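You operate a simulated robot arm through the tools that you are given. There is no shell and no other tool. Be economical: measure what you need, move in short steps, check, and stop when the job is done.

You run a simulated two-armed robot. Do the job below in one go: nothing can be reset, and whatever is moved stays where it is left.

JOB
Take the tea towel from the dining table top and lay it out flat on the open end of the work table.

The check looks at the end state, three seconds after you hand in, the way a careful person would. Anything else that was tipped, shoved, dropped, spilled or broken makes it a failure. Flat cloth is picked up by pressing the open fingertips on it (5 to 10 N) and closing them slowly along it; thin cloth reads only 2 to 8 mm in the jaws.

ROBOT AND FRAMES
Two 7-joint arms with two-finger parallel grippers on one trunk, on a base that drives. Base frame: it is fixed to the floor where the robot stands at the start and does not move with it; the origin is under the middle of the robot, x ahead of it, y to its left, z up. Units: cm, rad, N and s.
The left shoulder is at the start at [5, 18.7, 98.5], the right one opposite. With the tool pointing down near the work surface each hand reaches from about 10 to 66 cm from the robot's upright axis, wherever it stands, measured 20 degrees to its own side. Places, roughly: open end of the work table [110, 160, 80]. Payload 3.43 kg a hand.
The TCP of each hand is the grasp point between the finger pads, 3 cm short of the fingertips. In the tool frame z runs along the fingers and y along their closing line. The gripper opens to 9.4 cm. The fingers are 2.8 cm wide and 1 cm thick; the gripper's body (5 by 9.6 cm) begins 5.5 cm behind the TCP.
Orientation is told as [roll, pitch, yaw] about the base's x, y, z axes, in that order, counted from this pose: with the fingers straight down and closing along the base's y, the tool's x points along the base's -x, its y along +y and its z along -z.

CONTROLS
- The arms move only by the tool nudge_tool. It takes "left_series", "right_series" or both (then of equal length, played together; a hand with none holds still); each is a list of rows, each a list of 6 numbers: the shift along the base's x, y, z in cm, then the turn, a rotation vector about the base's x, y, z in rad. In form: [[x, y, z, ax, ay, az], ...]. A call has 1 to 8 rows; each row is the pose to reach, as a shift and turn from the pose commanded when the call began. "left_grip" and "right_grip" are, for a hand that has rows, the finger opening in cm, from 0 to 9.4, set as the call begins (left out, the last holds). Rows are played at 5 a second. More than 5 cm and 0.15 rad between two rows, or a gripper value outside its range, and nothing of the call is played. A pose out of reach is approached as far as the arm can. The call stops where the force on the tool passes 40 N (or 10 N more than at its start, if that is more) or the arm is blocked; 0.2 s more then pass. Each finger travels about 15.3 cm/s and halts on what it meets, pressing with about 27 N; the grip force reading is that of the motor and also rises with nothing between the fingers. The clock runs only during rows and for 0.2 s after the last one: add rows that repeat a pose to give the fingers time. The reply holds the time, the measured pose of the TCP, the force on the tool along the base axes, the opening and the grip force, in the units named above and with some noise, with the torque about the TCP (base axes, N m) and any sound that the robot's microphone picked up.
- Cameras (640 x 400 px; columns grow to the right, rows downward): "scene" is now at [14.28, -3.53, 116.39]; the picture's right is [-0.39, -0.92, 0.00], its down [-0.37, 0.15, -0.92] and it looks along [0.85, -0.35, -0.40] (base axes); focal length 255 px, centre (320, 200). "left" rides on the left gripper at [7.6, -1.4, -10.3] in its tool frame; the picture's right is [0.18, 0.98, 0.00], its down [-0.75, 0.14, -0.64] and it looks along [-0.63, 0.12, 0.77] (tool axes); focal length 243 px, centre (320, 200). "right" rides on the right gripper at [7.6, 1.4, -10.2] in its tool frame; the picture's right is [-0.18, 0.98, 0.00], its down [-0.75, -0.14, -0.64] and it looks along [-0.63, -0.12, 0.77] (tool axes); focal length 243 px, centre (320, 200). There is no depth. A picture from a camera that has moved, and an enlarged one, comes with that camera's place and axes in the base frame and with its lens.
- capture(camera): a new picture of that camera. The clock stands still meanwhile.
- move_column(by): slides the trunk up (or, below 0, down) by that many cm; the arms and the scene camera ride with it, the base frame stays. It gives what a move gives, with no picture.
- roll_base(legs): drives the robot by 1 to 6 legs, each [ahead, left, turn to the left] in cm, cm and rad, along the robot's own axes; the way and the turn of a leg run together, so that a leg with both is an arc; at most 150 cm and 3.142 rad a leg. The arms and the cameras ride along, it lands a little off, and it stops where it bumps. It gives what a move gives.
- head_to(pan, tilt): turns the head with the scene camera to pan (to the left, within 1.396 rad either way) and tilt (down, from -0.506 to 1.204), counted from straight ahead of the robot. It gives what a move gives.
- inspect(camera, box): a new picture of the part [left, top, right, bottom] of that camera's present view, enlarged. The clock stands still meanwhile.
- finish_job(): hands the job in; it is judged then, once.

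Go step by step. Nothing tells you exact positions but the pictures and the camera data: compare them with the known pose of the tool, close in by small moves and look again before you grip or let go. The budget is 120 turns and 108 pictures, counting those below and the enlarged ones. Unless the task says otherwise, let go and move clear before handing in, and close with one line.

The tools are called after "Emit:" as name(argument=value, ...) on one line, values as JSON. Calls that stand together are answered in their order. nudge_tool: Moves the arms, as the interface text tells. Its arguments: {"type":"object","properties":{"left_series":{"type":"array","items":{"type":"array","items":{"type":"number"}}},"left_grip":{"type":"number"},"right_series":{"type":"array","items":{"type":"array","items":{"type":"number"}}},"right_grip":{"type":"number"}},"required":[]} The other tools are called the same way: move_column (by) slides the trunk up or down; roll_base (legs) drives the base; head_to (pan, tilt) turns the head that bears the scene camera; capture (camera) takes a picture; inspect (camera, box) takes an enlarged picture of a part of a camera's view; finish_job () hands the job in.

At the start:

```text
time: 0.0
left_tcp_pos: [42.64, 3.77, 107.06]
left_tool_rot: [0.0, 0.001, 0.002]
left_force: [0.3, -0.3, 0.0]
left_moment: [0.02, -0.01, 0.0]
left_grip_width: 9.39
left_gripper_force: 0.0
right_tcp_pos: [32.86, -31.61, 99.07]
right_tool_rot: [0.0, 0.0, -0.001]
right_force: [0.6, -0.3, -0.2]
right_moment: [0.02, 0.0, 0.01]
right_grip_width: 9.41
right_gripper_force: 0.1
trunk travel left (down, up): [-20.0, 23.2]
robot x, y, heading: [0.1, 0.32, -0.0]
head pan, tilt: [-0.394, 0.408]
```

scene: 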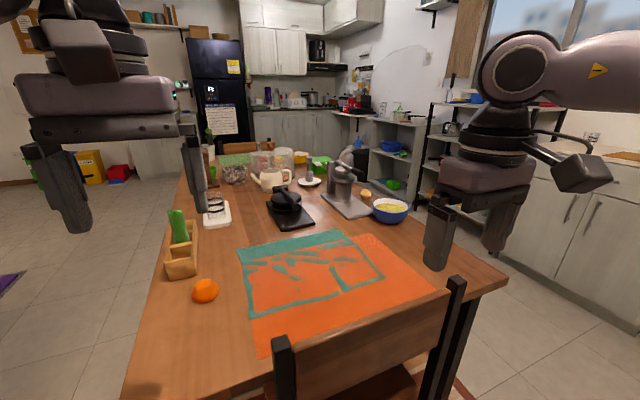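
right: 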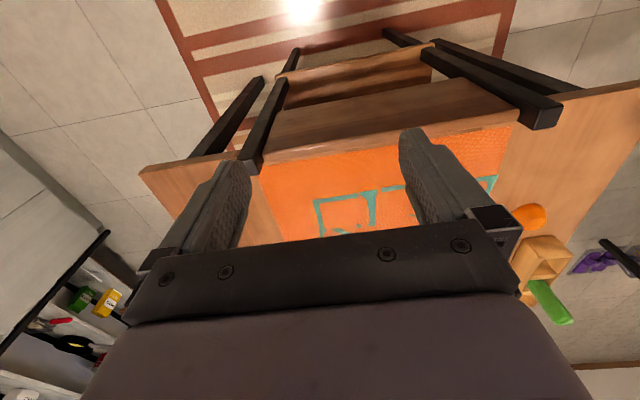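
left: 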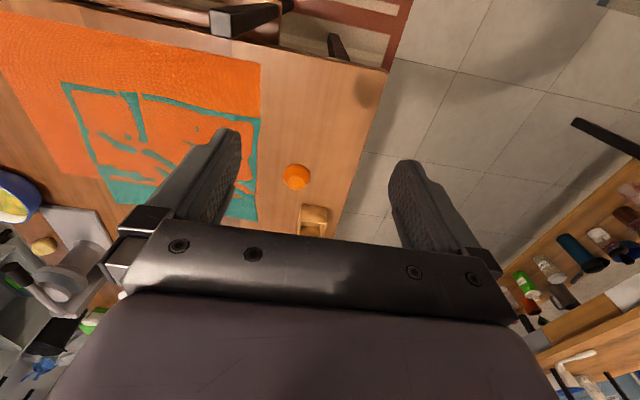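

The orange and teal towel lies flat on the dining table at roughly x 44..77, y -43..-5, with a chair back between it and me. I look at the towel from above and at the work table to my left.

Emit:
head_to(pan=0.95, tilt=0.3)

Emit:
capture(camera="scene")

Emit:
head_to(pan=-0.45, tilt=0.9)

Emit:
capture(camera="scene")

```text
time: 1.5
left_tcp_pos: [42.75, 3.89, 107.14]
left_tool_rot: [0.0, -0.002, 0.003]
left_force: [0.2, 1.0, -0.3]
left_moment: [0.0, 0.01, -0.01]
left_grip_width: 9.41
left_gripper_force: 0.0
right_tcp_pos: [32.8, -31.61, 99.16]
right_tool_rot: [0.0, 0.0, 0.001]
right_force: [0.6, -0.3, -0.4]
right_moment: [0.02, 0.01, 0.01]
right_grip_width: 9.41
right_gripper_force: 0.2
trunk travel left (down, up): [-20.0, 23.2]
robot x, y, heading: [0.11, 0.02, -0.002]
head pan, tilt: [0.949, 0.3]
```

```text
104 pictures are left
camera scene: at [11.18, 7.62, 117.39], right [0.81, -0.58, 0.0], down [-0.17, -0.24, -0.96], along [0.56, 0.78, -0.3], focal length 255 px, centre (320, 200)
```

scene: 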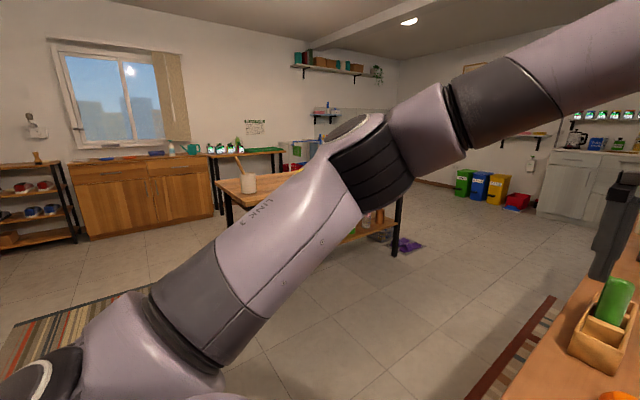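

```text
time: 3.0
left_tcp_pos: [42.83, 3.78, 107.0]
left_tool_rot: [0.001, 0.0, 0.0]
left_force: [0.0, 0.1, -0.1]
left_moment: [0.01, 0.0, 0.02]
left_grip_width: 9.4
left_gripper_force: 0.0
right_tcp_pos: [32.81, -31.54, 99.08]
right_tool_rot: [-0.001, 0.0, 0.001]
right_force: [-0.1, -0.8, 1.3]
right_moment: [-0.01, -0.05, -0.01]
right_grip_width: 9.38
right_gripper_force: 0.1
trunk travel left (down, up): [-20.0, 23.2]
robot x, y, heading: [-0.37, 0.2, 0.004]
head pan, tilt: [-0.45, 0.901]
```

```text
103 pictures are left
camera scene: at [12.54, -3.25, 112.17], right [-0.43, -0.9, 0.0], down [-0.71, 0.34, -0.62], along [0.56, -0.27, -0.78], focal length 255 px, centre (320, 200)
```

scene: 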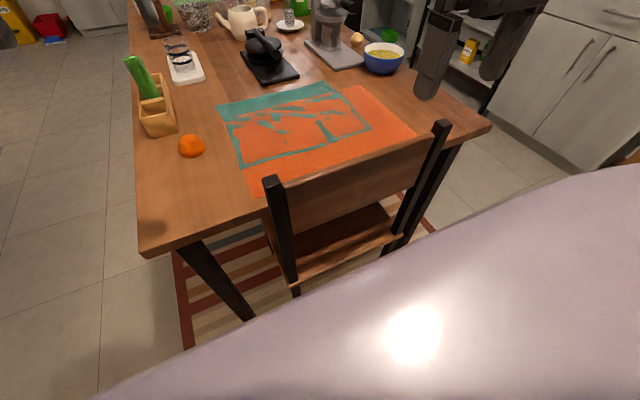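

The table top is near z 76 and the chair back's top near z 85, at x≈38, y -39..-8. I'll centre myself on the towel by shifting 24 cm right, then turn both hands so they close along x with the cameras outward.

Emit:
roll_base(legs=[[0, -24, 0]])

Emit:
nudge_tool(left_series=[[0, 0, 0, 0, 0, -0.15], [0, 0, 0, 0, 0, -0.3], [0, 0, 0, 0, 0, -0.45], [0, 0, 0, 0, 0, -0.6], [0, 0, 0, 0, 0, -0.75], [0, 0, 0, 0, 0, -0.9], [0, 0, 0, 0, 0, -1.05], [0, 0, 0, 0, 0, -1.2]], right_series=[[0, 0, 1, 0, 0, 0.15], [0, 0, 2, 0, 0, 0.3], [0, 0, 3, 0, 0, 0.45], [0, 0, 4, 0, 0, 0.6], [0, 0, 5, 0, 0, 0.75], [0, 0, 6, 0, 0, 0.9], [0, 0, 7, 0, 0, 1.05], [0, 0, 8, 0, 0, 1.2]])

```text
time: 4.8
left_tcp_pos: [42.78, -19.99, 107.03]
left_tool_rot: [-0.001, 0.001, 0.006]
left_force: [0.3, -0.6, 0.4]
left_moment: [-0.01, 0.02, -0.02]
left_grip_width: 9.41
left_gripper_force: 0.1
right_tcp_pos: [32.93, -55.41, 99.01]
right_tool_rot: [-0.001, -0.001, 0.003]
right_force: [-0.1, -0.7, -0.6]
right_moment: [0.0, 0.02, -0.03]
right_grip_width: 9.43
right_gripper_force: 0.0
trunk travel left (down, up): [-20.0, 23.2]
robot x, y, heading: [-0.06, -23.96, 0.002]
head pan, tilt: [-0.45, 0.901]
```

```text
time: 6.6
left_tcp_pos: [42.7, -19.86, 107.12]
left_tool_rot: [-0.001, 0.001, -1.198]
left_force: [-0.8, -0.5, -0.4]
left_moment: [-0.01, 0.01, 0.01]
left_grip_width: 9.39
left_gripper_force: 0.0
right_tcp_pos: [28.18, -47.55, 103.42]
right_tool_rot: [0.001, 0.003, 1.202]
right_force: [-0.4, 0.8, 0.5]
right_moment: [0.0, 0.01, 0.03]
right_grip_width: 9.38
right_gripper_force: 0.1
right hand out of reach, approached as far as the arm can: row 6, 7, 8
trunk travel left (down, up): [-20.0, 23.2]
robot x, y, heading: [-0.16, -23.78, 0.007]
head pan, tilt: [-0.45, 0.901]
```

Both hands turned, though the right one hit its reach limit. I move the hands out over the towel while finishing the turn.

Emit:
nudge_tool(left_series=[[1, 2, 0, 0, 0, -0.12], [2, 4, 0, 0, 0, -0.24], [3, 7, 0, 0, 0, -0.37], [5, 9, 0, 0, 0, -0.37], [6, 10.5, 0, 0, 0, -0.37]], right_series=[[4, 2, 0, 0, 0, 0], [8, 4, 0, 0, 0, 0], [12, 6, 0, 0, 0, 0.12], [14, 9, 0, 0, 0, 0.24], [16, 12, 0, 0, 0, 0.37]])

Emit:
head_to(pan=0.0, tilt=0.8)

Emit:
capture(camera="scene")

Emit:
capture(camera="left")

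Emit:
capture(camera="right")

```text
time: 7.8
left_tcp_pos: [48.62, -9.47, 107.2]
left_tool_rot: [-0.001, 0.0, -1.567]
left_force: [-0.4, 0.0, -0.2]
left_moment: [-0.01, 0.02, -0.04]
left_grip_width: 9.38
left_gripper_force: 0.1
right_tcp_pos: [26.95, -38.24, 104.0]
right_tool_rot: [-0.002, 0.004, 1.561]
right_force: [0.7, -0.1, 0.8]
right_moment: [0.02, 0.06, 0.0]
right_grip_width: 9.41
right_gripper_force: 0.0
right hand out of reach, approached as far as the arm can: row 1, 2, 3, 4, 5
trunk travel left (down, up): [-20.0, 23.2]
robot x, y, heading: [0.04, -23.42, 0.0]
head pan, tilt: [-0.45, 0.901]
```

```text
time: 8.7
left_tcp_pos: [48.69, -9.65, 106.96]
left_tool_rot: [-0.001, 0.0, -1.564]
left_force: [-0.5, -0.3, -1.3]
left_moment: [-0.01, 0.01, -0.02]
left_grip_width: 9.42
left_gripper_force: 0.1
right_tcp_pos: [26.94, -38.33, 103.86]
right_tool_rot: [-0.005, 0.004, 1.56]
right_force: [0.0, -0.3, -0.2]
right_moment: [0.03, 0.01, 0.0]
right_grip_width: 9.4
right_gripper_force: 0.0
trunk travel left (down, up): [-20.0, 23.2]
robot x, y, heading: [-0.01, -23.86, 0.006]
head pan, tilt: [0.0, 0.799]
```

```text
102 pictures are left
camera scene: at [13.84, -23.84, 112.96], right [0.0, -1.0, 0.0], down [-0.72, 0.0, -0.7], along [0.7, 0.0, -0.72], focal length 255 px, centre (320, 200)
```

scene: 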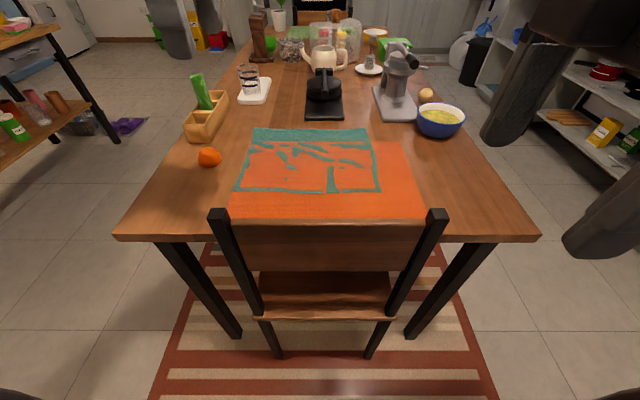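

```text
101 pictures are left
camera left: at [47.2, -2.01, 117.37], right [0.98, 0.19, 0.0], down [0.15, -0.75, 0.64], along [0.12, -0.63, -0.77], focal length 243 px, centre (320, 200)
```

left: 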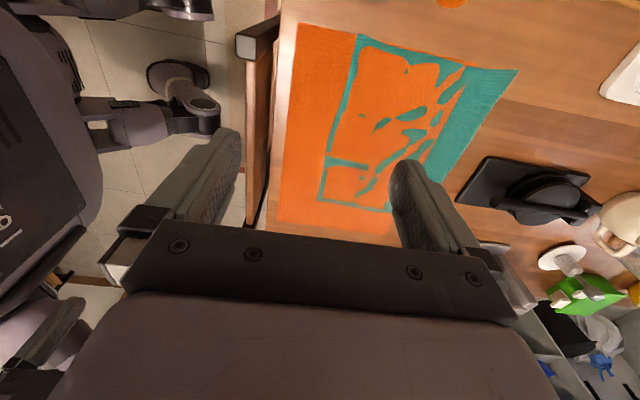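

```text
100 pictures are left
camera right: at [25.35, -45.94, 114.24], right [-0.98, 0.2, 0.0], down [0.15, 0.75, 0.64], along [0.13, 0.63, -0.77], focal length 243 px, centre (320, 200)
```

right: 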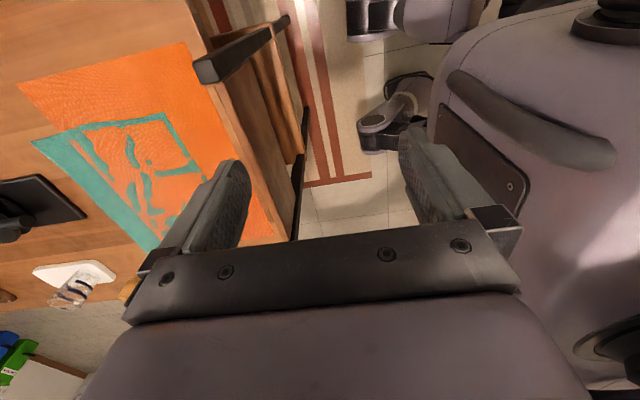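

The towel looks as if it may be partly folded (the teal section doesn't cover the right side). I take a close look.

Emit:
inspect(camera="scene", box=[215, 110, 455, 260])

Emit:
inspect(camera="left", box=[260, 0, 540, 175])

Emit:
inspect(camera="right", box=[0, 30, 300, 218])

```text
2.67 times, centred on (335, 185) of scene
camera zoom: at [13.84, -23.84, 112.96], right [0.0, -1.0, 0.0], down [-0.72, 0.0, -0.7], along [0.7, 0.0, -0.72], focal length 680 px, centre (280, 240)
```

zoom: 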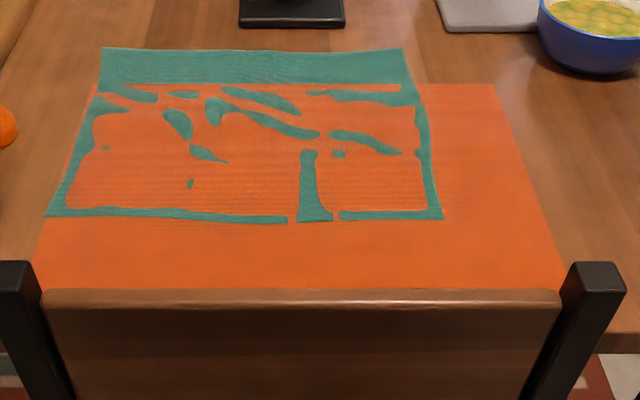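

```text
2.29 times, centred on (400, 88) of left
camera zoom: at [47.2, -2.01, 117.37], right [0.98, 0.19, 0.0], down [0.15, -0.75, 0.64], along [0.12, -0.63, -0.77], focal length 555 px, centre (137, 457)
```

zoom: 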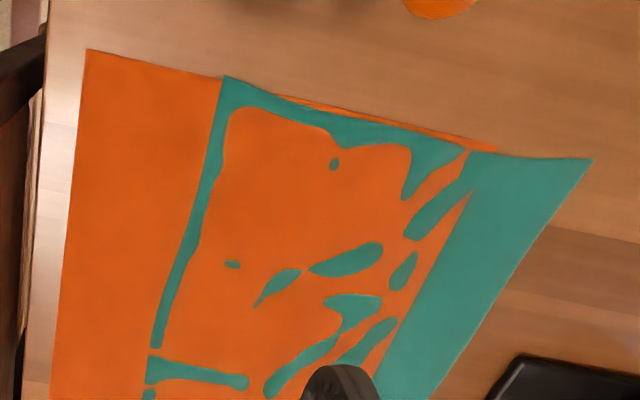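

```text
2.13 times, centred on (150, 124) of right
camera zoom: at [25.35, -45.94, 114.24], right [-0.98, 0.2, 0.0], down [0.15, 0.75, 0.64], along [0.13, 0.63, -0.77], focal length 516 px, centre (682, 362)
```

zoom: 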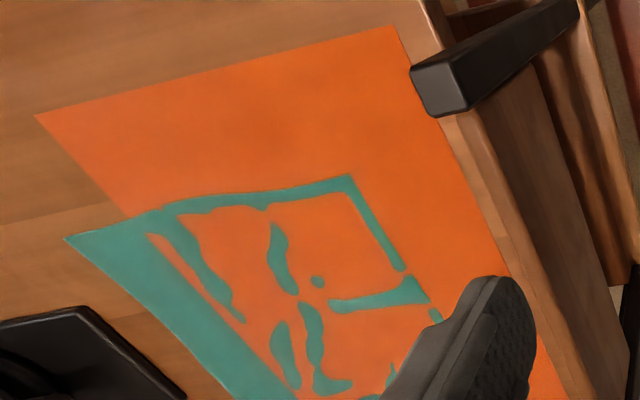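

It seems there may be two things: an orange rectangle and a teal cloth lying on it. I lower the left hand's camera for a closer view and re-pose the right arm a little.

Emit:
nudge_tool(left_series=[[2, 2, -4, 0, 0, 0], [5, 4, -8, 0, 0, 0], [8, 6, -12, 0, 0, 0], [11, 6, -14, 0, 0, 0]])

Emit:
capture(camera="left")

Emit:
inspect(camera="left", box=[100, 0, 500, 200])

```text
refused: row 2 steps farther than a row can; nothing moved
```

```text
96 pictures are left
camera left: at [47.2, -2.01, 117.37], right [0.98, 0.19, 0.0], down [0.15, -0.75, 0.64], along [0.12, -0.63, -0.77], focal length 243 px, centre (320, 200)
```

left: 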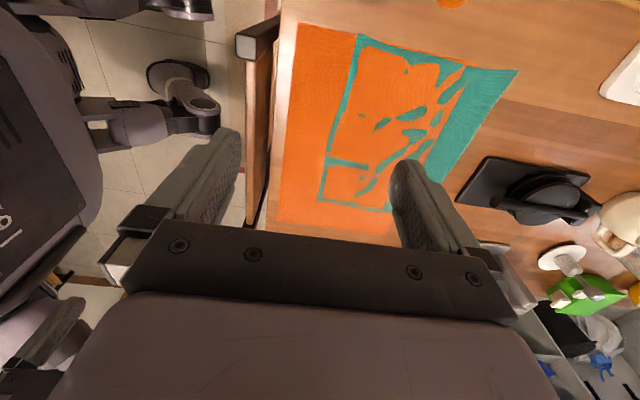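

```text
1.60 times, centred on (300, 100) of left
camera zoom: at [47.2, -2.01, 117.37], right [0.98, 0.19, 0.0], down [0.15, -0.75, 0.64], along [0.12, -0.63, -0.77], focal length 388 px, centre (352, 360)
```

zoom: 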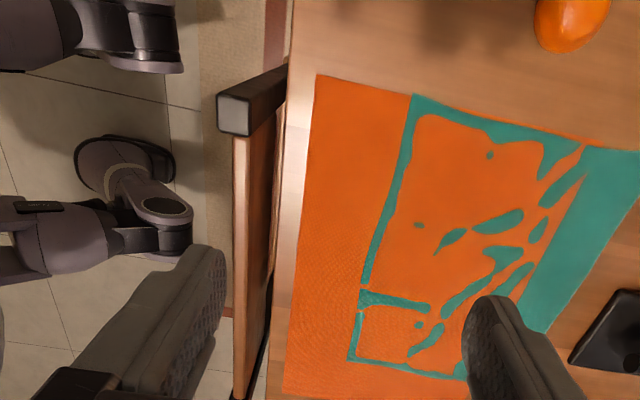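

The steps were too long; repeating with shorter ones.

Emit:
nudge_tool(left_series=[[2, 2, -3, 0, 0, 0], [4, 4, -6, 0, 0, 0], [6, 5, -9, 0, 0, 0], [8, 6, -12, 0, 0, 0], [10, 6, -15, 0, 0, 0], [11, 6, -17, 0, 0, 0]])

Emit:
inspect(camera="left", box=[100, 0, 500, 250])

```text
time: 10.1
left_tcp_pos: [59.76, -3.46, 90.12]
left_tool_rot: [-0.003, 0.0, -1.566]
left_force: [-0.5, 0.2, 0.3]
left_moment: [0.03, 0.02, 0.02]
left_grip_width: 9.41
left_gripper_force: 0.0
right_tcp_pos: [26.87, -38.38, 103.93]
right_tool_rot: [-0.003, 0.002, 1.561]
right_force: [-0.2, -1.0, 0.3]
right_moment: [0.0, -0.01, -0.02]
right_grip_width: 9.4
right_gripper_force: 0.0
trunk travel left (down, up): [-20.0, 23.2]
robot x, y, heading: [0.17, -24.57, 0.005]
head pan, tilt: [0.0, 0.799]
```

```text
1.60 times, centred on (300, 125) of left
camera zoom: at [58.33, 4.0, 100.41], right [0.98, 0.19, 0.0], down [0.15, -0.75, 0.64], along [0.12, -0.63, -0.77], focal length 388 px, centre (352, 320)
```

zoom: 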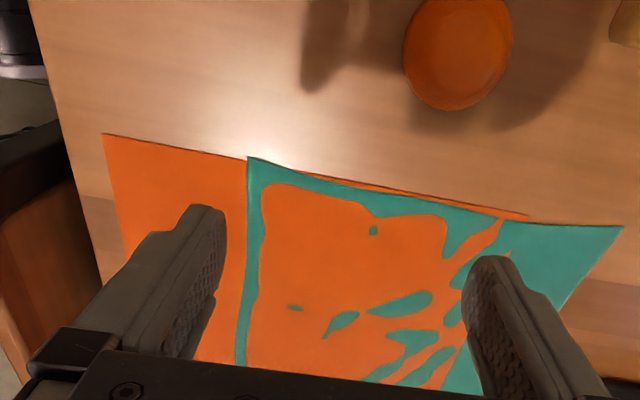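

The teal sheet is a cloth lying over a flat orange mat, its far strip (x≈71–78) resting on bare table. That strip is where I can pinch it without disturbing the mat. I look down at my base clearance to the chair, and test the right arm's reach.

Emit:
nudge_tool(left_series=[[0, 0, 3, 0, 0, 0], [0, 0, 6, 0, 0, 0], [0, 0, 9, 0, 0, 0], [0, 0, 9, 0, 0, 0]], right_series=[[3, 0, 0, 0, 0, 0], [6, 0, 0, 0, 0, 0], [9, 0, 0, 0, 0, 0], [12, 0, 0, 0, 0, 0]])

Emit:
head_to(pan=0.0, tilt=1.2)

Emit:
capture(camera="scene")

```text
time: 11.1
left_tcp_pos: [59.64, -3.58, 99.24]
left_tool_rot: [0.0, 0.0, -1.565]
left_force: [-0.5, 0.5, -0.4]
left_moment: [0.05, -0.02, -0.04]
left_grip_width: 9.41
left_gripper_force: 0.0
right_tcp_pos: [26.68, -38.41, 104.0]
right_tool_rot: [-0.003, 0.0, 1.572]
right_force: [0.2, -0.5, -1.4]
right_moment: [0.0, -0.01, -0.04]
right_grip_width: 9.4
right_gripper_force: 0.1
right hand out of reach, approached as far as the arm can: row 1, 2, 3, 4
trunk travel left (down, up): [-20.0, 23.2]
robot x, y, heading: [0.02, -23.73, 0.001]
head pan, tilt: [0.0, 0.799]
```

```text
time: 12.0
left_tcp_pos: [59.66, -3.57, 99.11]
left_tool_rot: [-0.001, -0.001, -1.565]
left_force: [0.2, -0.9, -0.4]
left_moment: [-0.01, 0.01, -0.02]
left_grip_width: 9.39
left_gripper_force: 0.1
right_tcp_pos: [26.59, -38.29, 104.23]
right_tool_rot: [-0.001, 0.0, 1.57]
right_force: [-0.2, -0.5, -0.2]
right_moment: [0.0, -0.06, 0.01]
right_grip_width: 9.41
right_gripper_force: 0.0
trunk travel left (down, up): [-20.0, 23.2]
robot x, y, heading: [0.08, -24.05, 0.001]
head pan, tilt: [0.0, 1.201]
```

```text
93 pictures are left
camera scene: at [11.37, -23.85, 110.19], right [0.0, -1.0, 0.0], down [-0.93, 0.0, -0.36], along [0.36, 0.0, -0.93], focal length 255 px, centre (320, 200)
```

scene: 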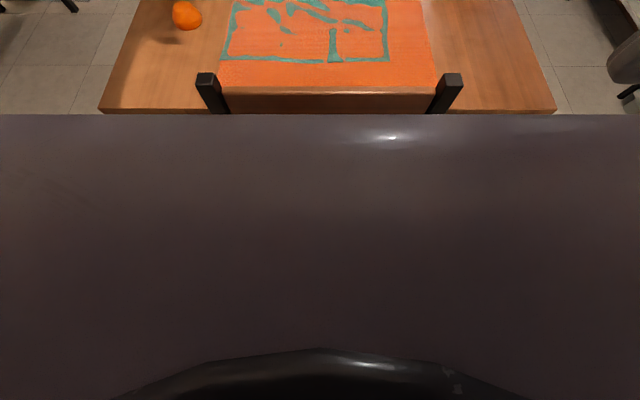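

The base front is under x≈26 and the chair legs are at x≈40, so I can creep about 10 cm forward. The right arm got into a poor configuration turning so close in. I unwind it, extend it, and turn again further out.

Emit:
nudge_tool(right_series=[[0, 0, 0, 0, 0, -0.15], [0, 0, 0, 0, 0, -0.3], [0, 0, 0, 0, 0, -0.45], [0, 0, 0, 0, 0, -0.6], [0, 0, 0, 0, 0, -0.75], [0, 0, 0, 0, 0, -0.9], [0, 0, 0, 0, 0, -1.05], [0, 0, 0, 0, 0, -1.2]])

Emit:
nudge_tool(right_series=[[2, 0, 0, 0, 0, -0.12], [5, 0, 0, 0, 0, -0.24], [8, 0, 0, 0, 0, -0.37], [12, 0, 0, 0, 0, -0.37], [16, 0, 0, 0, 0, -0.37], [20, 0, 0, 0, 0, -0.37]])

```text
time: 13.8
left_tcp_pos: [59.68, -3.48, 99.22]
left_tool_rot: [0.001, 0.0, -1.567]
left_force: [0.1, -0.6, 0.0]
left_moment: [0.01, -0.01, 0.01]
left_grip_width: 9.42
left_gripper_force: 0.1
right_tcp_pos: [26.77, -38.27, 103.89]
right_tool_rot: [-0.001, -0.001, 0.369]
right_force: [0.1, -0.2, 0.7]
right_moment: [0.02, 0.03, 0.0]
right_grip_width: 9.39
right_gripper_force: 0.0
trunk travel left (down, up): [-20.0, 23.2]
robot x, y, heading: [-0.04, -23.95, -0.002]
head pan, tilt: [0.0, 1.201]
```

```text
time: 15.2
left_tcp_pos: [59.64, -3.53, 99.26]
left_tool_rot: [0.001, 0.0, -1.565]
left_force: [-0.1, 0.5, -0.5]
left_moment: [0.03, -0.01, -0.02]
left_grip_width: 9.38
left_gripper_force: 0.1
right_tcp_pos: [41.8, -41.25, 103.92]
right_tool_rot: [-0.001, 0.0, 0.001]
right_force: [0.1, -0.5, 0.0]
right_moment: [0.0, 0.03, 0.05]
right_grip_width: 9.41
right_gripper_force: 0.1
right hand out of reach, approached as far as the arm can: row 4, 5, 6
trunk travel left (down, up): [-20.0, 23.2]
robot x, y, heading: [0.12, -23.72, 0.002]
head pan, tilt: [0.0, 1.201]
```

Emit:
nudge_tool(right_series=[[0, -3, -3, 0, 0, 0], [2, -6, -4, 0, 0, 0], [5, -8, -5, 0, 0, 0], [9, -8, -5, 0, 0, 0], [13, -8, -5, 0, 0, 0]])

Emit:
head_to(pan=-0.9, tilt=0.4)

Emit:
capture(camera="scene")

```text
time: 16.4
left_tcp_pos: [59.59, -3.66, 99.35]
left_tool_rot: [0.001, 0.0, -1.565]
left_force: [-0.5, 0.5, -0.4]
left_moment: [-0.04, -0.02, 0.0]
left_grip_width: 9.4
left_gripper_force: 0.1
right_tcp_pos: [53.09, -50.35, 98.37]
right_tool_rot: [-0.003, -0.004, 0.001]
right_force: [-0.7, 0.5, 0.2]
right_moment: [-0.02, -0.03, -0.02]
right_grip_width: 9.41
right_gripper_force: 0.0
right hand out of reach, approached as far as the arm can: row 5
trunk travel left (down, up): [-20.0, 23.2]
robot x, y, heading: [-0.09, -23.64, -0.004]
head pan, tilt: [0.0, 1.201]
```

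```text
time: 17.6
left_tcp_pos: [59.69, -3.56, 99.18]
left_tool_rot: [-0.001, -0.001, -1.566]
left_force: [0.0, 0.0, -0.7]
left_moment: [-0.01, -0.01, 0.0]
left_grip_width: 9.41
left_gripper_force: 0.1
right_tcp_pos: [53.21, -50.35, 98.18]
right_tool_rot: [0.001, -0.002, 0.001]
right_force: [-0.8, 0.2, -0.7]
right_moment: [0.0, 0.04, 0.02]
right_grip_width: 9.39
right_gripper_force: 0.0
trunk travel left (down, up): [-20.0, 23.2]
robot x, y, heading: [0.15, -23.78, 0.004]
head pan, tilt: [-0.901, 0.4]
```

```text
92 pictures are left
camera scene: at [11.55, -31.1, 116.46], right [-0.78, -0.62, 0.0], down [-0.24, 0.3, -0.92], along [0.57, -0.72, -0.39], focal length 255 px, centre (320, 200)
```

scene: 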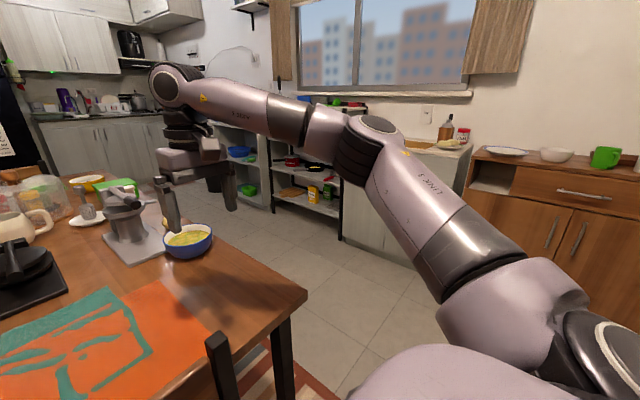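

The right arm was simply near its reach limit that high up; lower it has more reach. I retract both hands slightly while turning the right hand, then drive forward.

Emit:
nudge_tool(left_series=[[-3, -1, 0, 0, 0, 0], [-6, -2, 0, 0, 0, 0], [-9, -3, 0, 0, 0, 0], [-12, -4, 0, 0, 0, 0], [-12, -4, 0, 0, 0, 0], [-12, -4, 0, 0, 0, 0], [-12, -4, 0, 0, 0, 0], [-12, -4, 0, 0, 0, 0]], right_series=[[-3, 1, 0, 0, 0, 0.13], [-6, 2, 0, 0, 0, 0.26], [-7, 3, 0, 0, 0, 0.39], [-8, 4, 0, 0, 0, 0.52], [-8, 5, 0, 0, 0, 0.65], [-8, 6, 0, 0, 0, 0.78], [-8, 7, 0, 0, 0, 0.91], [-8, 8, 0, 0, 0, 1.04]])

Emit:
nudge_tool(right_series=[[0, 0, 0, 0, 0, 0.13], [0, 0, 0, 0, 0, 0.26], [0, 0, 0, 0, 0, 0.39], [0, 0, 0, 0, 0, 0.53]])

Emit:
roll_base(legs=[[8, 0, 0]])

Emit:
head_to(pan=0.0, tilt=0.8)

Emit:
capture(camera="scene")

Emit:
capture(camera="right")

```text
time: 19.4
left_tcp_pos: [47.84, -7.48, 99.0]
left_tool_rot: [0.0, 0.0, -1.567]
left_force: [-0.3, -0.3, -0.6]
left_moment: [0.0, -0.01, 0.02]
left_grip_width: 9.39
left_gripper_force: 0.2
right_tcp_pos: [40.82, -39.96, 98.16]
right_tool_rot: [-0.002, 0.0, 1.038]
right_force: [0.6, 0.0, -0.1]
right_moment: [-0.01, -0.01, 0.0]
right_grip_width: 9.41
right_gripper_force: 0.0
right hand out of reach, approached as far as the arm can: row 7, 8
trunk travel left (down, up): [-20.0, 23.2]
robot x, y, heading: [-0.06, -24.36, 0.002]
head pan, tilt: [-0.901, 0.4]
```

```text
time: 20.4
left_tcp_pos: [47.92, -7.41, 99.01]
left_tool_rot: [0.001, -0.002, -1.566]
left_force: [-0.6, 0.5, 0.3]
left_moment: [0.01, 0.0, 0.02]
left_grip_width: 9.41
left_gripper_force: 0.1
right_tcp_pos: [27.43, -36.17, 98.55]
right_tool_rot: [-0.011, -0.001, 1.548]
right_force: [-0.1, -0.2, 0.1]
right_moment: [0.02, 0.02, 0.02]
right_grip_width: 9.42
right_gripper_force: 0.0
right hand out of reach, approached as far as the arm can: row 1, 2, 3, 4
trunk travel left (down, up): [-20.0, 23.2]
robot x, y, heading: [-0.3, -23.68, 0.004]
head pan, tilt: [-0.901, 0.4]
```

```text
time: 21.4
left_tcp_pos: [55.88, -7.48, 99.07]
left_tool_rot: [0.0, -0.002, -1.564]
left_force: [0.2, -0.4, 0.3]
left_moment: [0.02, -0.03, 0.03]
left_grip_width: 9.37
left_gripper_force: 0.0
right_tcp_pos: [35.45, -36.03, 98.58]
right_tool_rot: [-0.01, 0.0, 1.547]
right_force: [-0.4, -0.5, -0.5]
right_moment: [0.0, 0.01, -0.03]
right_grip_width: 9.41
right_gripper_force: 0.0
trunk travel left (down, up): [-20.0, 23.2]
robot x, y, heading: [8.15, -23.98, 0.005]
head pan, tilt: [-0.901, 0.4]
```

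```text
time: 22.6
left_tcp_pos: [55.92, -7.38, 98.97]
left_tool_rot: [0.0, 0.0, -1.563]
left_force: [0.4, 0.1, 0.0]
left_moment: [0.01, -0.04, -0.02]
left_grip_width: 9.4
left_gripper_force: 0.1
right_tcp_pos: [35.5, -35.94, 98.63]
right_tool_rot: [-0.01, 0.0, 1.548]
right_force: [1.1, 0.0, -0.2]
right_moment: [-0.01, 0.02, -0.03]
right_grip_width: 9.39
right_gripper_force: 0.1
trunk travel left (down, up): [-20.0, 23.2]
robot x, y, heading: [7.94, -23.63, 0.003]
head pan, tilt: [0.0, 0.799]
```

```text
91 pictures are left
camera scene: at [21.87, -23.8, 112.96], right [0.0, -1.0, 0.0], down [-0.72, 0.0, -0.7], along [0.7, 0.0, -0.72], focal length 255 px, centre (320, 200)
```

scene: 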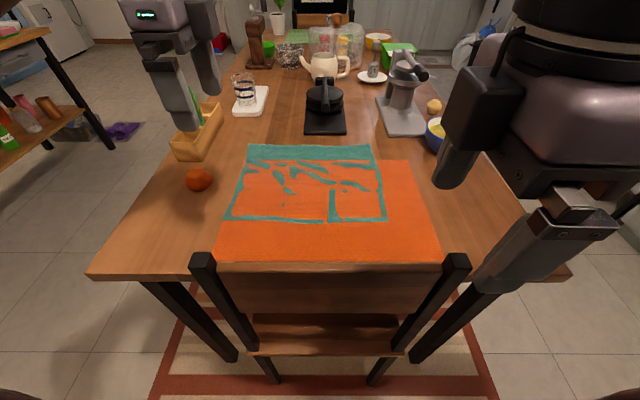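

```text
90 pictures are left
camera right: at [33.75, -43.65, 108.83], right [-0.98, 0.21, -0.01], down [0.15, 0.75, 0.64], along [0.14, 0.63, -0.77], focal length 243 px, centre (320, 200)
```

right: 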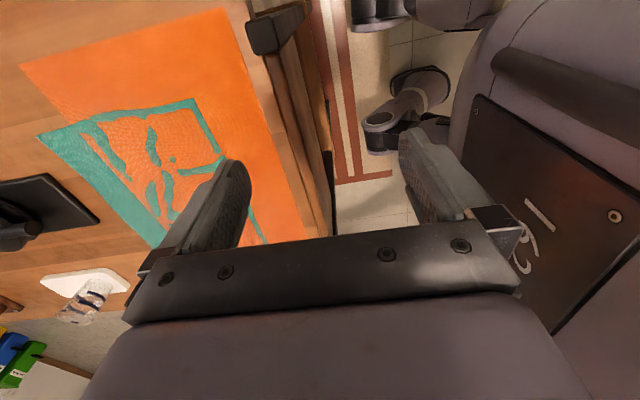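

The base is clear of the chair. The right wrist doesn't like that turn direction, so I turn it the other way (camera inward) as I extend.

Emit:
nudge_tool(right_series=[[0, 0, 0, 0, 0, -0.15], [0, 0, 0, 0, 0, -0.3], [0, 0, 0, 0, 0, -0.45], [0, 0, 0, 0, 0, -0.6], [0, 0, 0, 0, 0, -0.75], [0, 0, 0, 0, 0, -0.9], [0, 0, 0, 0, 0, -1.05], [0, 0, 0, 0, 0, -1.2]])

Emit:
nudge_tool(right_series=[[3, 0, 0, 0, 0, -0.15], [6, -1, 0, 0, 0, -0.3], [9, -2, 0, 0, 0, -0.45], [12, -3, 0, 0, 0, -0.6], [14, -4, 0, 0, 0, -0.75], [16, -4, 0, 0, 0, -0.9], [16, -4, 0, 0, 0, -1.05], [16, -4, 0, 0, 0, -1.2]])

Emit:
nudge_tool(right_series=[[0, 0, 0, 0, 0, -0.12], [0, 0, 0, 0, 0, -0.24], [0, 0, 0, 0, 0, -0.36], [0, 0, 0, 0, 0, -0.48], [0, 0, 0, 0, 0, -0.6], [0, 0, 0, 0, 0, -0.71]])

```text
time: 24.4
left_tcp_pos: [55.83, -7.26, 98.94]
left_tool_rot: [0.0, -0.001, -1.563]
left_force: [0.1, 0.0, -0.7]
left_moment: [0.02, -0.02, -0.03]
left_grip_width: 9.4
left_gripper_force: 0.1
right_tcp_pos: [35.36, -36.06, 98.56]
right_tool_rot: [-0.011, -0.001, 0.342]
right_force: [-0.2, -0.9, -0.3]
right_moment: [0.03, 0.0, 0.02]
right_grip_width: 9.4
right_gripper_force: 0.1
trunk travel left (down, up): [-20.0, 23.2]
robot x, y, heading: [7.94, -23.77, 0.002]
head pan, tilt: [0.0, 0.799]
```

```text
time: 26.2
left_tcp_pos: [55.82, -7.31, 99.05]
left_tool_rot: [-0.001, 0.0, -1.563]
left_force: [-0.2, -0.9, 0.0]
left_moment: [-0.01, 0.02, -0.01]
left_grip_width: 9.41
left_gripper_force: 0.0
right_tcp_pos: [51.61, -40.35, 98.72]
right_tool_rot: [-0.008, 0.003, -0.858]
right_force: [0.0, -0.2, 0.2]
right_moment: [0.01, 0.01, 0.01]
right_grip_width: 9.39
right_gripper_force: 0.0
right hand out of reach, approached as far as the arm can: row 7, 8
trunk travel left (down, up): [-20.0, 23.2]
robot x, y, heading: [8.56, -24.2, -0.0]
head pan, tilt: [0.0, 0.799]
```

```text
time: 27.6
left_tcp_pos: [55.98, -7.41, 99.07]
left_tool_rot: [0.0, 0.0, -1.562]
left_force: [0.0, -0.4, -1.3]
left_moment: [-0.01, 0.01, 0.02]
left_grip_width: 9.37
left_gripper_force: 0.0
right_tcp_pos: [51.61, -40.28, 98.64]
right_tool_rot: [-0.009, -0.001, -1.564]
right_force: [-0.2, -0.1, -0.1]
right_moment: [0.0, 0.01, 0.0]
right_grip_width: 9.39
right_gripper_force: 0.0
trunk travel left (down, up): [-20.0, 23.2]
robot x, y, heading: [8.27, -23.83, 0.002]
head pan, tilt: [0.0, 0.799]
```

The right hand is now in a good configuration. I drive the remaining 6 cm forward and bring the hands above the far corners of the teal towel.

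Emit:
roll_base(legs=[[6, 0, 0]])

Emit:
nudge_tool(left_grip=4.0, right_grip=4.0, left_series=[[3, 0, -2, 0, 0, 0], [6, 0, -4, 0, 0, 0], [9, 0, -6, 0, 0, 0], [12.5, 0, -8, 0, 0, 0], [12.5, 0, -10, 0, 0, 0]], right_series=[[4, 1, -2, 0, 0, 0], [8, 2, -4, 0, 0, 0], [12, 4, -6, 0, 0, 0], [15, 6, -8, 0, 0, 0], [17, 7, -10, 0, 0, 0]])

Emit:
capture(camera="scene")

Emit:
capture(camera="right")

Emit:
capture(camera="left")

```text
time: 28.4
left_tcp_pos: [57.06, -7.48, 99.16]
left_tool_rot: [-0.001, 0.001, -1.567]
left_force: [0.5, -0.2, -0.1]
left_moment: [0.01, -0.03, -0.04]
left_grip_width: 9.4
left_gripper_force: 0.0
right_tcp_pos: [52.75, -40.41, 98.62]
right_tool_rot: [-0.008, -0.001, -1.563]
right_force: [-0.1, -0.5, 0.2]
right_moment: [-0.04, 0.0, -0.01]
right_grip_width: 9.4
right_gripper_force: 0.1
trunk travel left (down, up): [-20.0, 23.2]
robot x, y, heading: [9.04, -23.98, 0.004]
head pan, tilt: [0.0, 0.799]
stopped in leg 1: the robot was blocked; the commanded pose is now the measured one
```

```text
time: 29.6
left_tcp_pos: [69.67, -7.19, 89.36]
left_tool_rot: [-0.001, 0.003, -1.567]
left_force: [0.2, 0.4, -0.4]
left_moment: [-0.02, 0.0, 0.01]
left_grip_width: 4.02
left_gripper_force: 0.0
right_tcp_pos: [58.77, -43.32, 89.39]
right_tool_rot: [-0.008, 0.003, -1.563]
right_force: [0.2, 0.0, 0.2]
right_moment: [-0.01, 0.01, 0.03]
right_grip_width: 4.0
right_gripper_force: 0.1
right hand out of reach, approached as far as the arm can: row 1, 2, 3, 4, 5
trunk travel left (down, up): [-20.0, 23.2]
robot x, y, heading: [8.69, -23.99, 0.002]
head pan, tilt: [0.0, 0.799]
```

```text
89 pictures are left
camera scene: at [23.02, -23.79, 112.96], right [0.0, -1.0, 0.0], down [-0.72, 0.0, -0.7], along [0.7, 0.0, -0.72], focal length 255 px, centre (320, 200)
```

scene: 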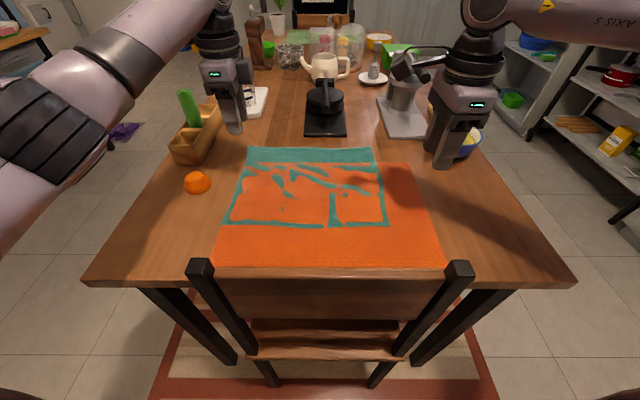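

```text
88 pictures are left
camera right: at [60.18, -35.79, 99.71], right [0.98, -0.18, -0.01], down [-0.13, -0.76, 0.64], along [-0.12, -0.63, -0.77], focal length 243 px, centre (320, 200)
```

right: 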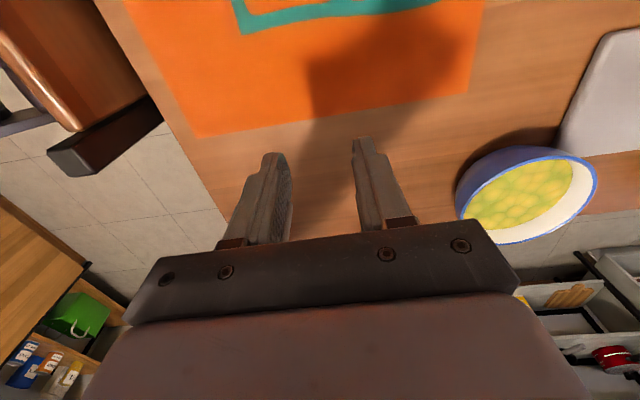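

```text
87 pictures are left
camera left: at [68.11, 0.24, 99.59], right [0.98, 0.19, 0.0], down [0.14, -0.75, 0.64], along [0.12, -0.63, -0.77], focal length 243 px, centre (320, 200)
```

left: 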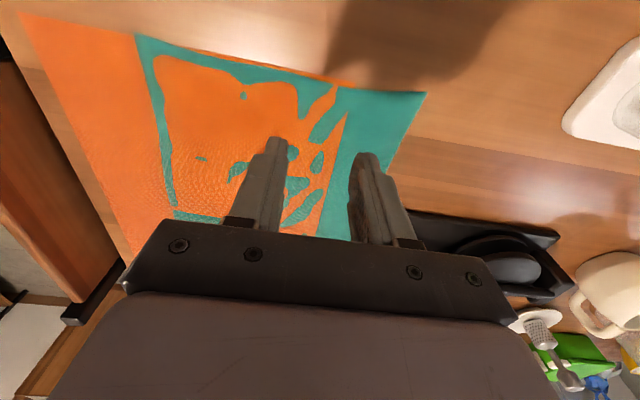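

The base bumped something lightly (probably a chair leg) but the chair looks unmoved; I back off a centimetre. The right hand reaches further un-turned and leaning, so I turn it back to yaw 0 and tilt its fingers forward.

Emit:
roll_base(legs=[[-1, 0, 0]])

Emit:
nudge_tool(right_series=[[0, 0, 1, 0, 0, 0.15], [0, 0, 2, 0, 0, 0.3], [0, 0, 3, 0, 0, 0.45], [0, 0, 4, 0, 0, 0.6], [0, 0, 4, 0, 0, 0.75], [0, 0, 4, 0, 0, 0.9], [0, 0, 4, 0, 0, 1.05], [0, 0, 4, 0, 0, 1.2]])

Emit:
nudge_tool(right_series=[[0, 0, 0, 0, 0, 0.12], [0, 0, 0, 0, 0, 0.24], [0, 0, 0, 0, 0, 0.363], [0, 0, 0, 0, 0, 0.363]])

Emit:
nudge_tool(right_series=[[2, 1, 0, 0, -0.13, 0], [4, 2, 0, 0, -0.26, 0], [6, 3, 0, 0, -0.39, 0], [8, 5, 0, 0, -0.5, 0], [10, 7, 0, 0, -0.5, 0], [12, 8, 0, 0, -0.5, 0]])

```text
time: 30.4
left_tcp_pos: [68.49, -7.2, 89.29]
left_tool_rot: [-0.001, -0.002, -1.565]
left_force: [0.1, 0.3, -0.3]
left_moment: [0.0, 0.0, 0.02]
left_grip_width: 4.01
left_gripper_force: 0.1
right_tcp_pos: [57.71, -43.34, 89.51]
right_tool_rot: [-0.007, 0.002, -1.562]
right_force: [0.3, 0.5, -0.1]
right_moment: [-0.02, -0.01, -0.04]
right_grip_width: 3.99
right_gripper_force: 0.1
trunk travel left (down, up): [-20.0, 23.2]
robot x, y, heading: [8.0, -24.1, 0.001]
head pan, tilt: [0.0, 0.799]
```

```text
time: 32.2
left_tcp_pos: [68.61, -7.25, 89.38]
left_tool_rot: [0.001, -0.001, -1.565]
left_force: [-0.4, 0.6, 1.1]
left_moment: [-0.01, 0.02, 0.02]
left_grip_width: 4.0
left_gripper_force: 0.0
right_tcp_pos: [57.43, -43.71, 93.47]
right_tool_rot: [-0.008, 0.0, -0.362]
right_force: [-0.1, -0.8, 0.1]
right_moment: [-0.01, 0.0, 0.0]
right_grip_width: 4.0
right_gripper_force: 0.1
right hand out of reach, approached as far as the arm can: row 4
trunk travel left (down, up): [-20.0, 23.2]
robot x, y, heading: [8.14, -23.5, -0.001]
head pan, tilt: [0.0, 0.799]
```

```text
time: 33.2
left_tcp_pos: [68.58, -7.3, 89.38]
left_tool_rot: [0.001, 0.0, -1.566]
left_force: [0.4, 0.3, 0.5]
left_moment: [-0.01, -0.04, -0.03]
left_grip_width: 3.98
left_gripper_force: 0.0
right_tcp_pos: [57.6, -43.56, 93.28]
right_tool_rot: [-0.008, 0.0, 0.002]
right_force: [0.5, 0.1, 0.7]
right_moment: [0.02, 0.02, -0.01]
right_grip_width: 4.0
right_gripper_force: 0.1
right hand out of reach, approached as far as the arm can: row 1, 2
trunk travel left (down, up): [-20.0, 23.2]
robot x, y, heading: [8.2, -24.03, 0.005]
head pan, tilt: [0.0, 0.799]
```

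```text
time: 34.6
left_tcp_pos: [68.67, -7.2, 89.23]
left_tool_rot: [0.0, 0.0, -1.566]
left_force: [-0.1, -0.4, -0.1]
left_moment: [0.01, 0.02, -0.01]
left_grip_width: 4.02
left_gripper_force: 0.0
right_tcp_pos: [64.24, -41.1, 93.25]
right_tool_rot: [-0.009, -0.497, -0.002]
right_force: [0.8, -0.3, 0.0]
right_moment: [0.0, 0.02, 0.03]
right_grip_width: 4.02
right_gripper_force: 0.1
right hand out of reach, approached as far as the arm can: row 1, 2, 3, 4, 5, 6
trunk travel left (down, up): [-20.0, 23.2]
robot x, y, heading: [8.13, -23.99, 0.001]
head pan, tilt: [0.0, 0.799]
```

Emit:
nudge_tool(right_series=[[1, 2, -2, 0, -0.1, 0], [2, 4, -4, 0, -0.2, 0], [4, 6, -6, 0, -0.3, 0], [7, 8, -8, 0, -0.3, 0], [9, 8, -8, 0, -0.3, 0]])

Emit:
capture(camera="right")

Emit:
capture(camera="scene")

```text
time: 35.8
left_tcp_pos: [68.59, -7.21, 89.31]
left_tool_rot: [0.0, 0.001, -1.567]
left_force: [0.0, 0.7, 0.1]
left_moment: [0.02, 0.05, 0.01]
left_grip_width: 3.99
left_gripper_force: 0.1
right_tcp_pos: [67.14, -40.94, 87.76]
right_tool_rot: [-0.008, -0.798, -0.001]
right_force: [-0.1, 0.8, -0.2]
right_moment: [0.0, 0.02, -0.02]
right_grip_width: 4.01
right_gripper_force: 0.0
right hand out of reach, approached as far as the arm can: row 1, 2, 3, 4, 5
trunk travel left (down, up): [-20.0, 23.2]
robot x, y, heading: [8.46, -23.8, 0.002]
head pan, tilt: [0.0, 0.799]
```

```text
86 pictures are left
camera right: at [54.43, -39.5, 89.44], right [0.13, 0.98, 0.13], down [0.06, -0.14, 0.99], along [0.99, -0.12, -0.08], focal length 243 px, centre (320, 200)
```

right: 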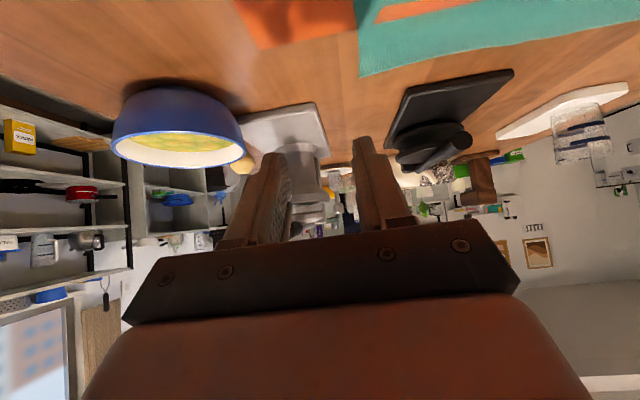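

```text
85 pictures are left
camera scene: at [22.02, -23.8, 112.95], right [0.0, -1.0, 0.0], down [-0.72, 0.0, -0.7], along [0.7, 0.0, -0.72], focal length 255 px, centre (320, 200)
```

scene: 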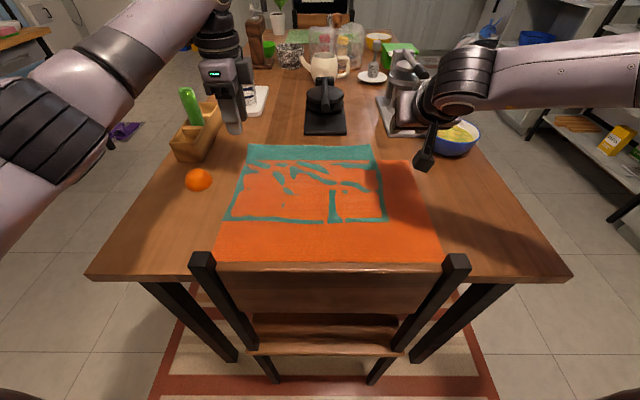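

The right elbow sits too far out for the far edge. The teal towel's near edge (x≈53) is comfortable for both arms, so I'll pinch there, hem-wise, gently on the mat. I straighten and turn the right hand back.

Emit:
nudge_tool(right_series=[[-2, 0, 2, 0, 0.14, 0], [-4, 0, 4, 0, 0.28, 0], [-7, 0, 6, 0, 0.42, 0], [-10, 0, 8, 0, 0.56, 0], [-13, 0, 9, 0, 0.7, 0], [-15, 0, 9, 0, 0.798, 0]], left_series=[[-2, 0, 2, 0, 0, 0], [-5, 0, 4, 0, 0, 0], [-8, 0, 6, 0, 0, 0], [-11, 0, 7, 0, 0, 0], [-13, 0, 7, 0, 0, 0], [-13, 0, 7, 0, 0, 0]])

Emit:
nudge_tool(right_series=[[0, 0, 0, 0, 0, -0.15], [0, 0, 0, 0, 0, -0.3], [0, 0, 0, 0, 0, -0.45], [0, 0, 0, 0, 0, -0.6], [0, 0, 0, 0, 0, -0.75], [0, 0, 0, 0, 0, -0.9], [0, 0, 0, 0, 0, -1.05], [0, 0, 0, 0, 0, -1.2]])

Emit:
nudge_tool(right_series=[[0, 2, 0, 0, 0, -0.12], [1, 4, 0, 0, 0, -0.24], [2, 6, 0, 0, 0, -0.36], [3, 7, -2, 0, 0, -0.36], [3, 7, -4, 0, 0, -0.36]])

```text
time: 37.2
left_tcp_pos: [55.46, -7.12, 96.22]
left_tool_rot: [0.0, 0.0, -1.567]
left_force: [-0.2, -0.4, -1.1]
left_moment: [-0.02, 0.03, -0.03]
left_grip_width: 3.99
left_gripper_force: 0.1
right_tcp_pos: [52.03, -41.14, 97.0]
right_tool_rot: [-0.01, 0.001, 0.001]
right_force: [-0.4, 0.1, 0.0]
right_moment: [0.03, 0.0, -0.01]
right_grip_width: 4.01
right_gripper_force: 0.1
trunk travel left (down, up): [-20.0, 23.2]
robot x, y, heading: [8.31, -23.61, 0.002]
head pan, tilt: [0.0, 0.799]
```

```text
time: 39.0
left_tcp_pos: [55.6, -7.16, 96.25]
left_tool_rot: [-0.001, -0.001, -1.564]
left_force: [-0.4, -0.3, -0.1]
left_moment: [0.0, 0.02, 0.01]
left_grip_width: 3.96
left_gripper_force: 0.1
right_tcp_pos: [52.19, -40.95, 97.11]
right_tool_rot: [-0.009, 0.001, -1.204]
right_force: [-0.1, 0.6, -0.6]
right_moment: [0.02, 0.01, -0.01]
right_grip_width: 4.04
right_gripper_force: 0.1
trunk travel left (down, up): [-20.0, 23.2]
robot x, y, heading: [8.43, -23.64, 0.002]
head pan, tilt: [0.0, 0.799]
```

```text
time: 40.2
left_tcp_pos: [55.41, -7.15, 96.21]
left_tool_rot: [0.0, -0.002, -1.564]
left_force: [0.3, -0.2, 0.1]
left_moment: [-0.02, 0.0, 0.0]
left_grip_width: 4.0
left_gripper_force: 0.0
right_tcp_pos: [51.88, -38.98, 92.53]
right_tool_rot: [-0.009, 0.003, -1.561]
right_force: [-0.5, 0.5, 0.4]
right_moment: [-0.03, 0.0, -0.01]
right_grip_width: 4.03
right_gripper_force: 0.0
right hand out of reach, approached as far as the arm can: row 1, 2, 3, 4, 5
trunk travel left (down, up): [-20.0, 23.2]
robot x, y, heading: [8.15, -23.99, 0.002]
head pan, tilt: [0.0, 0.799]
```

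The right hand won't come further inward, so I shift the base 5.5 cm left to bring it over the towel's right corner.

Emit:
roll_base(legs=[[0, 5.5, 0]])

Emit:
nudge_tool(right_series=[[1, 0, -2, 0, 0, 0], [2, 0, -4, 0, 0, 0], [4, 0, -6, 0, 0, 0], [4, 0, -6, 0, 0, 0]], left_series=[[0, -2, -3, 0, 0, 0], [0, -4, -6, 0, 0, 0], [0.3, -6, -9, 0, 0, 0], [0.3, -6.8, -10, 0, 0, 0]])

Emit:
capture(camera="scene")

Emit:
capture(camera="left")

Emit:
capture(camera="right")

```text
time: 41.1
left_tcp_pos: [55.43, -4.18, 96.2]
left_tool_rot: [0.0, 0.002, -1.566]
left_force: [-0.8, -0.2, -0.6]
left_moment: [0.02, -0.02, 0.06]
left_grip_width: 4.0
left_gripper_force: 0.1
right_tcp_pos: [52.05, -35.9, 92.47]
right_tool_rot: [-0.008, 0.002, -1.562]
right_force: [0.5, -0.4, 0.1]
right_moment: [0.02, -0.02, -0.01]
right_grip_width: 4.0
right_gripper_force: 0.1
trunk travel left (down, up): [-20.0, 23.2]
robot x, y, heading: [8.44, -20.62, 0.002]
head pan, tilt: [0.0, 0.799]
stopped in leg 1: the robot was blocked; the commanded pose is now the measured one
```

```text
time: 42.1
left_tcp_pos: [55.72, -11.05, 86.17]
left_tool_rot: [-0.001, 0.002, -1.565]
left_force: [-0.4, 0.7, 0.3]
left_moment: [-0.03, -0.04, -0.02]
left_grip_width: 4.01
left_gripper_force: 0.1
right_tcp_pos: [54.54, -37.57, 86.77]
right_tool_rot: [-0.008, 0.002, -1.561]
right_force: [-0.8, 0.4, -0.4]
right_moment: [0.02, 0.06, 0.01]
right_grip_width: 3.99
right_gripper_force: 0.1
right hand out of reach, approached as far as the arm can: row 1, 2, 3, 4
trunk travel left (down, up): [-20.0, 23.2]
robot x, y, heading: [8.34, -20.79, 0.01]
head pan, tilt: [0.0, 0.799]
```

```text
84 pictures are left
camera scene: at [22.01, -20.73, 112.96], right [0.0, -1.0, 0.0], down [-0.72, 0.0, -0.7], along [0.7, 0.0, -0.72], focal length 255 px, centre (320, 200)
```

scene: 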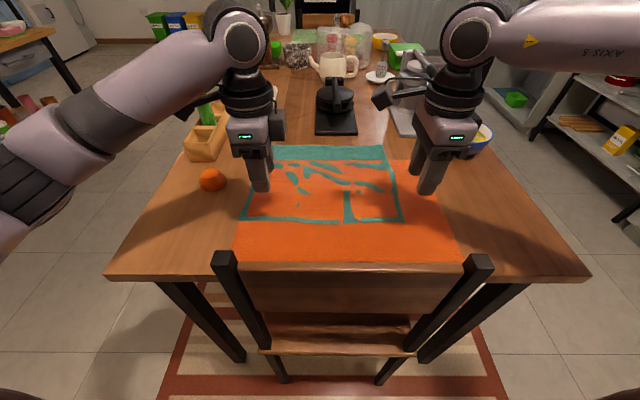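

```text
83 pictures are left
camera left: at [54.21, -3.47, 96.53], right [0.98, 0.19, 0.0], down [0.15, -0.75, 0.64], along [0.12, -0.63, -0.77], focal length 243 px, centre (320, 200)
```

left: 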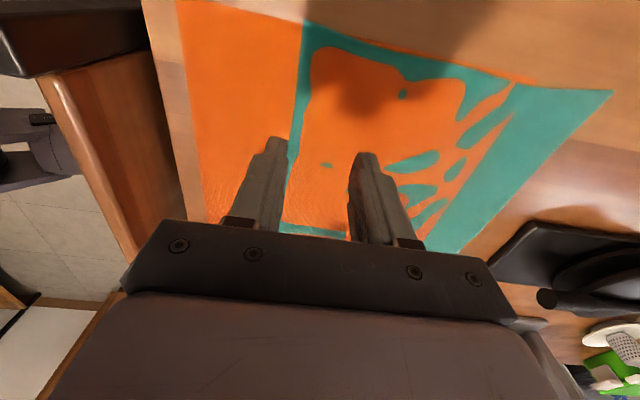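

```text
82 pictures are left
camera right: at [55.99, -30.08, 97.0], right [0.98, -0.18, -0.01], down [-0.13, -0.76, 0.64], along [-0.12, -0.63, -0.77], focal length 243 px, centre (320, 200)
```

right: 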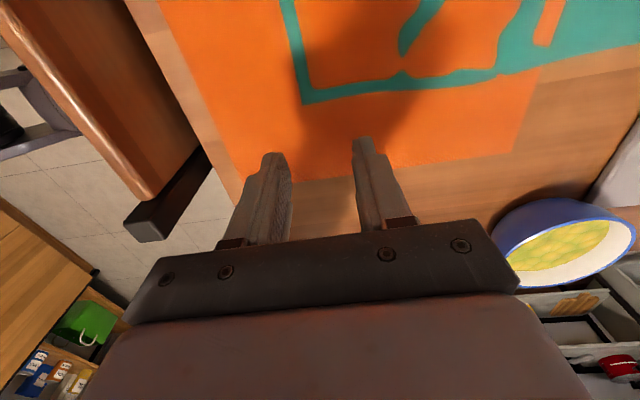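

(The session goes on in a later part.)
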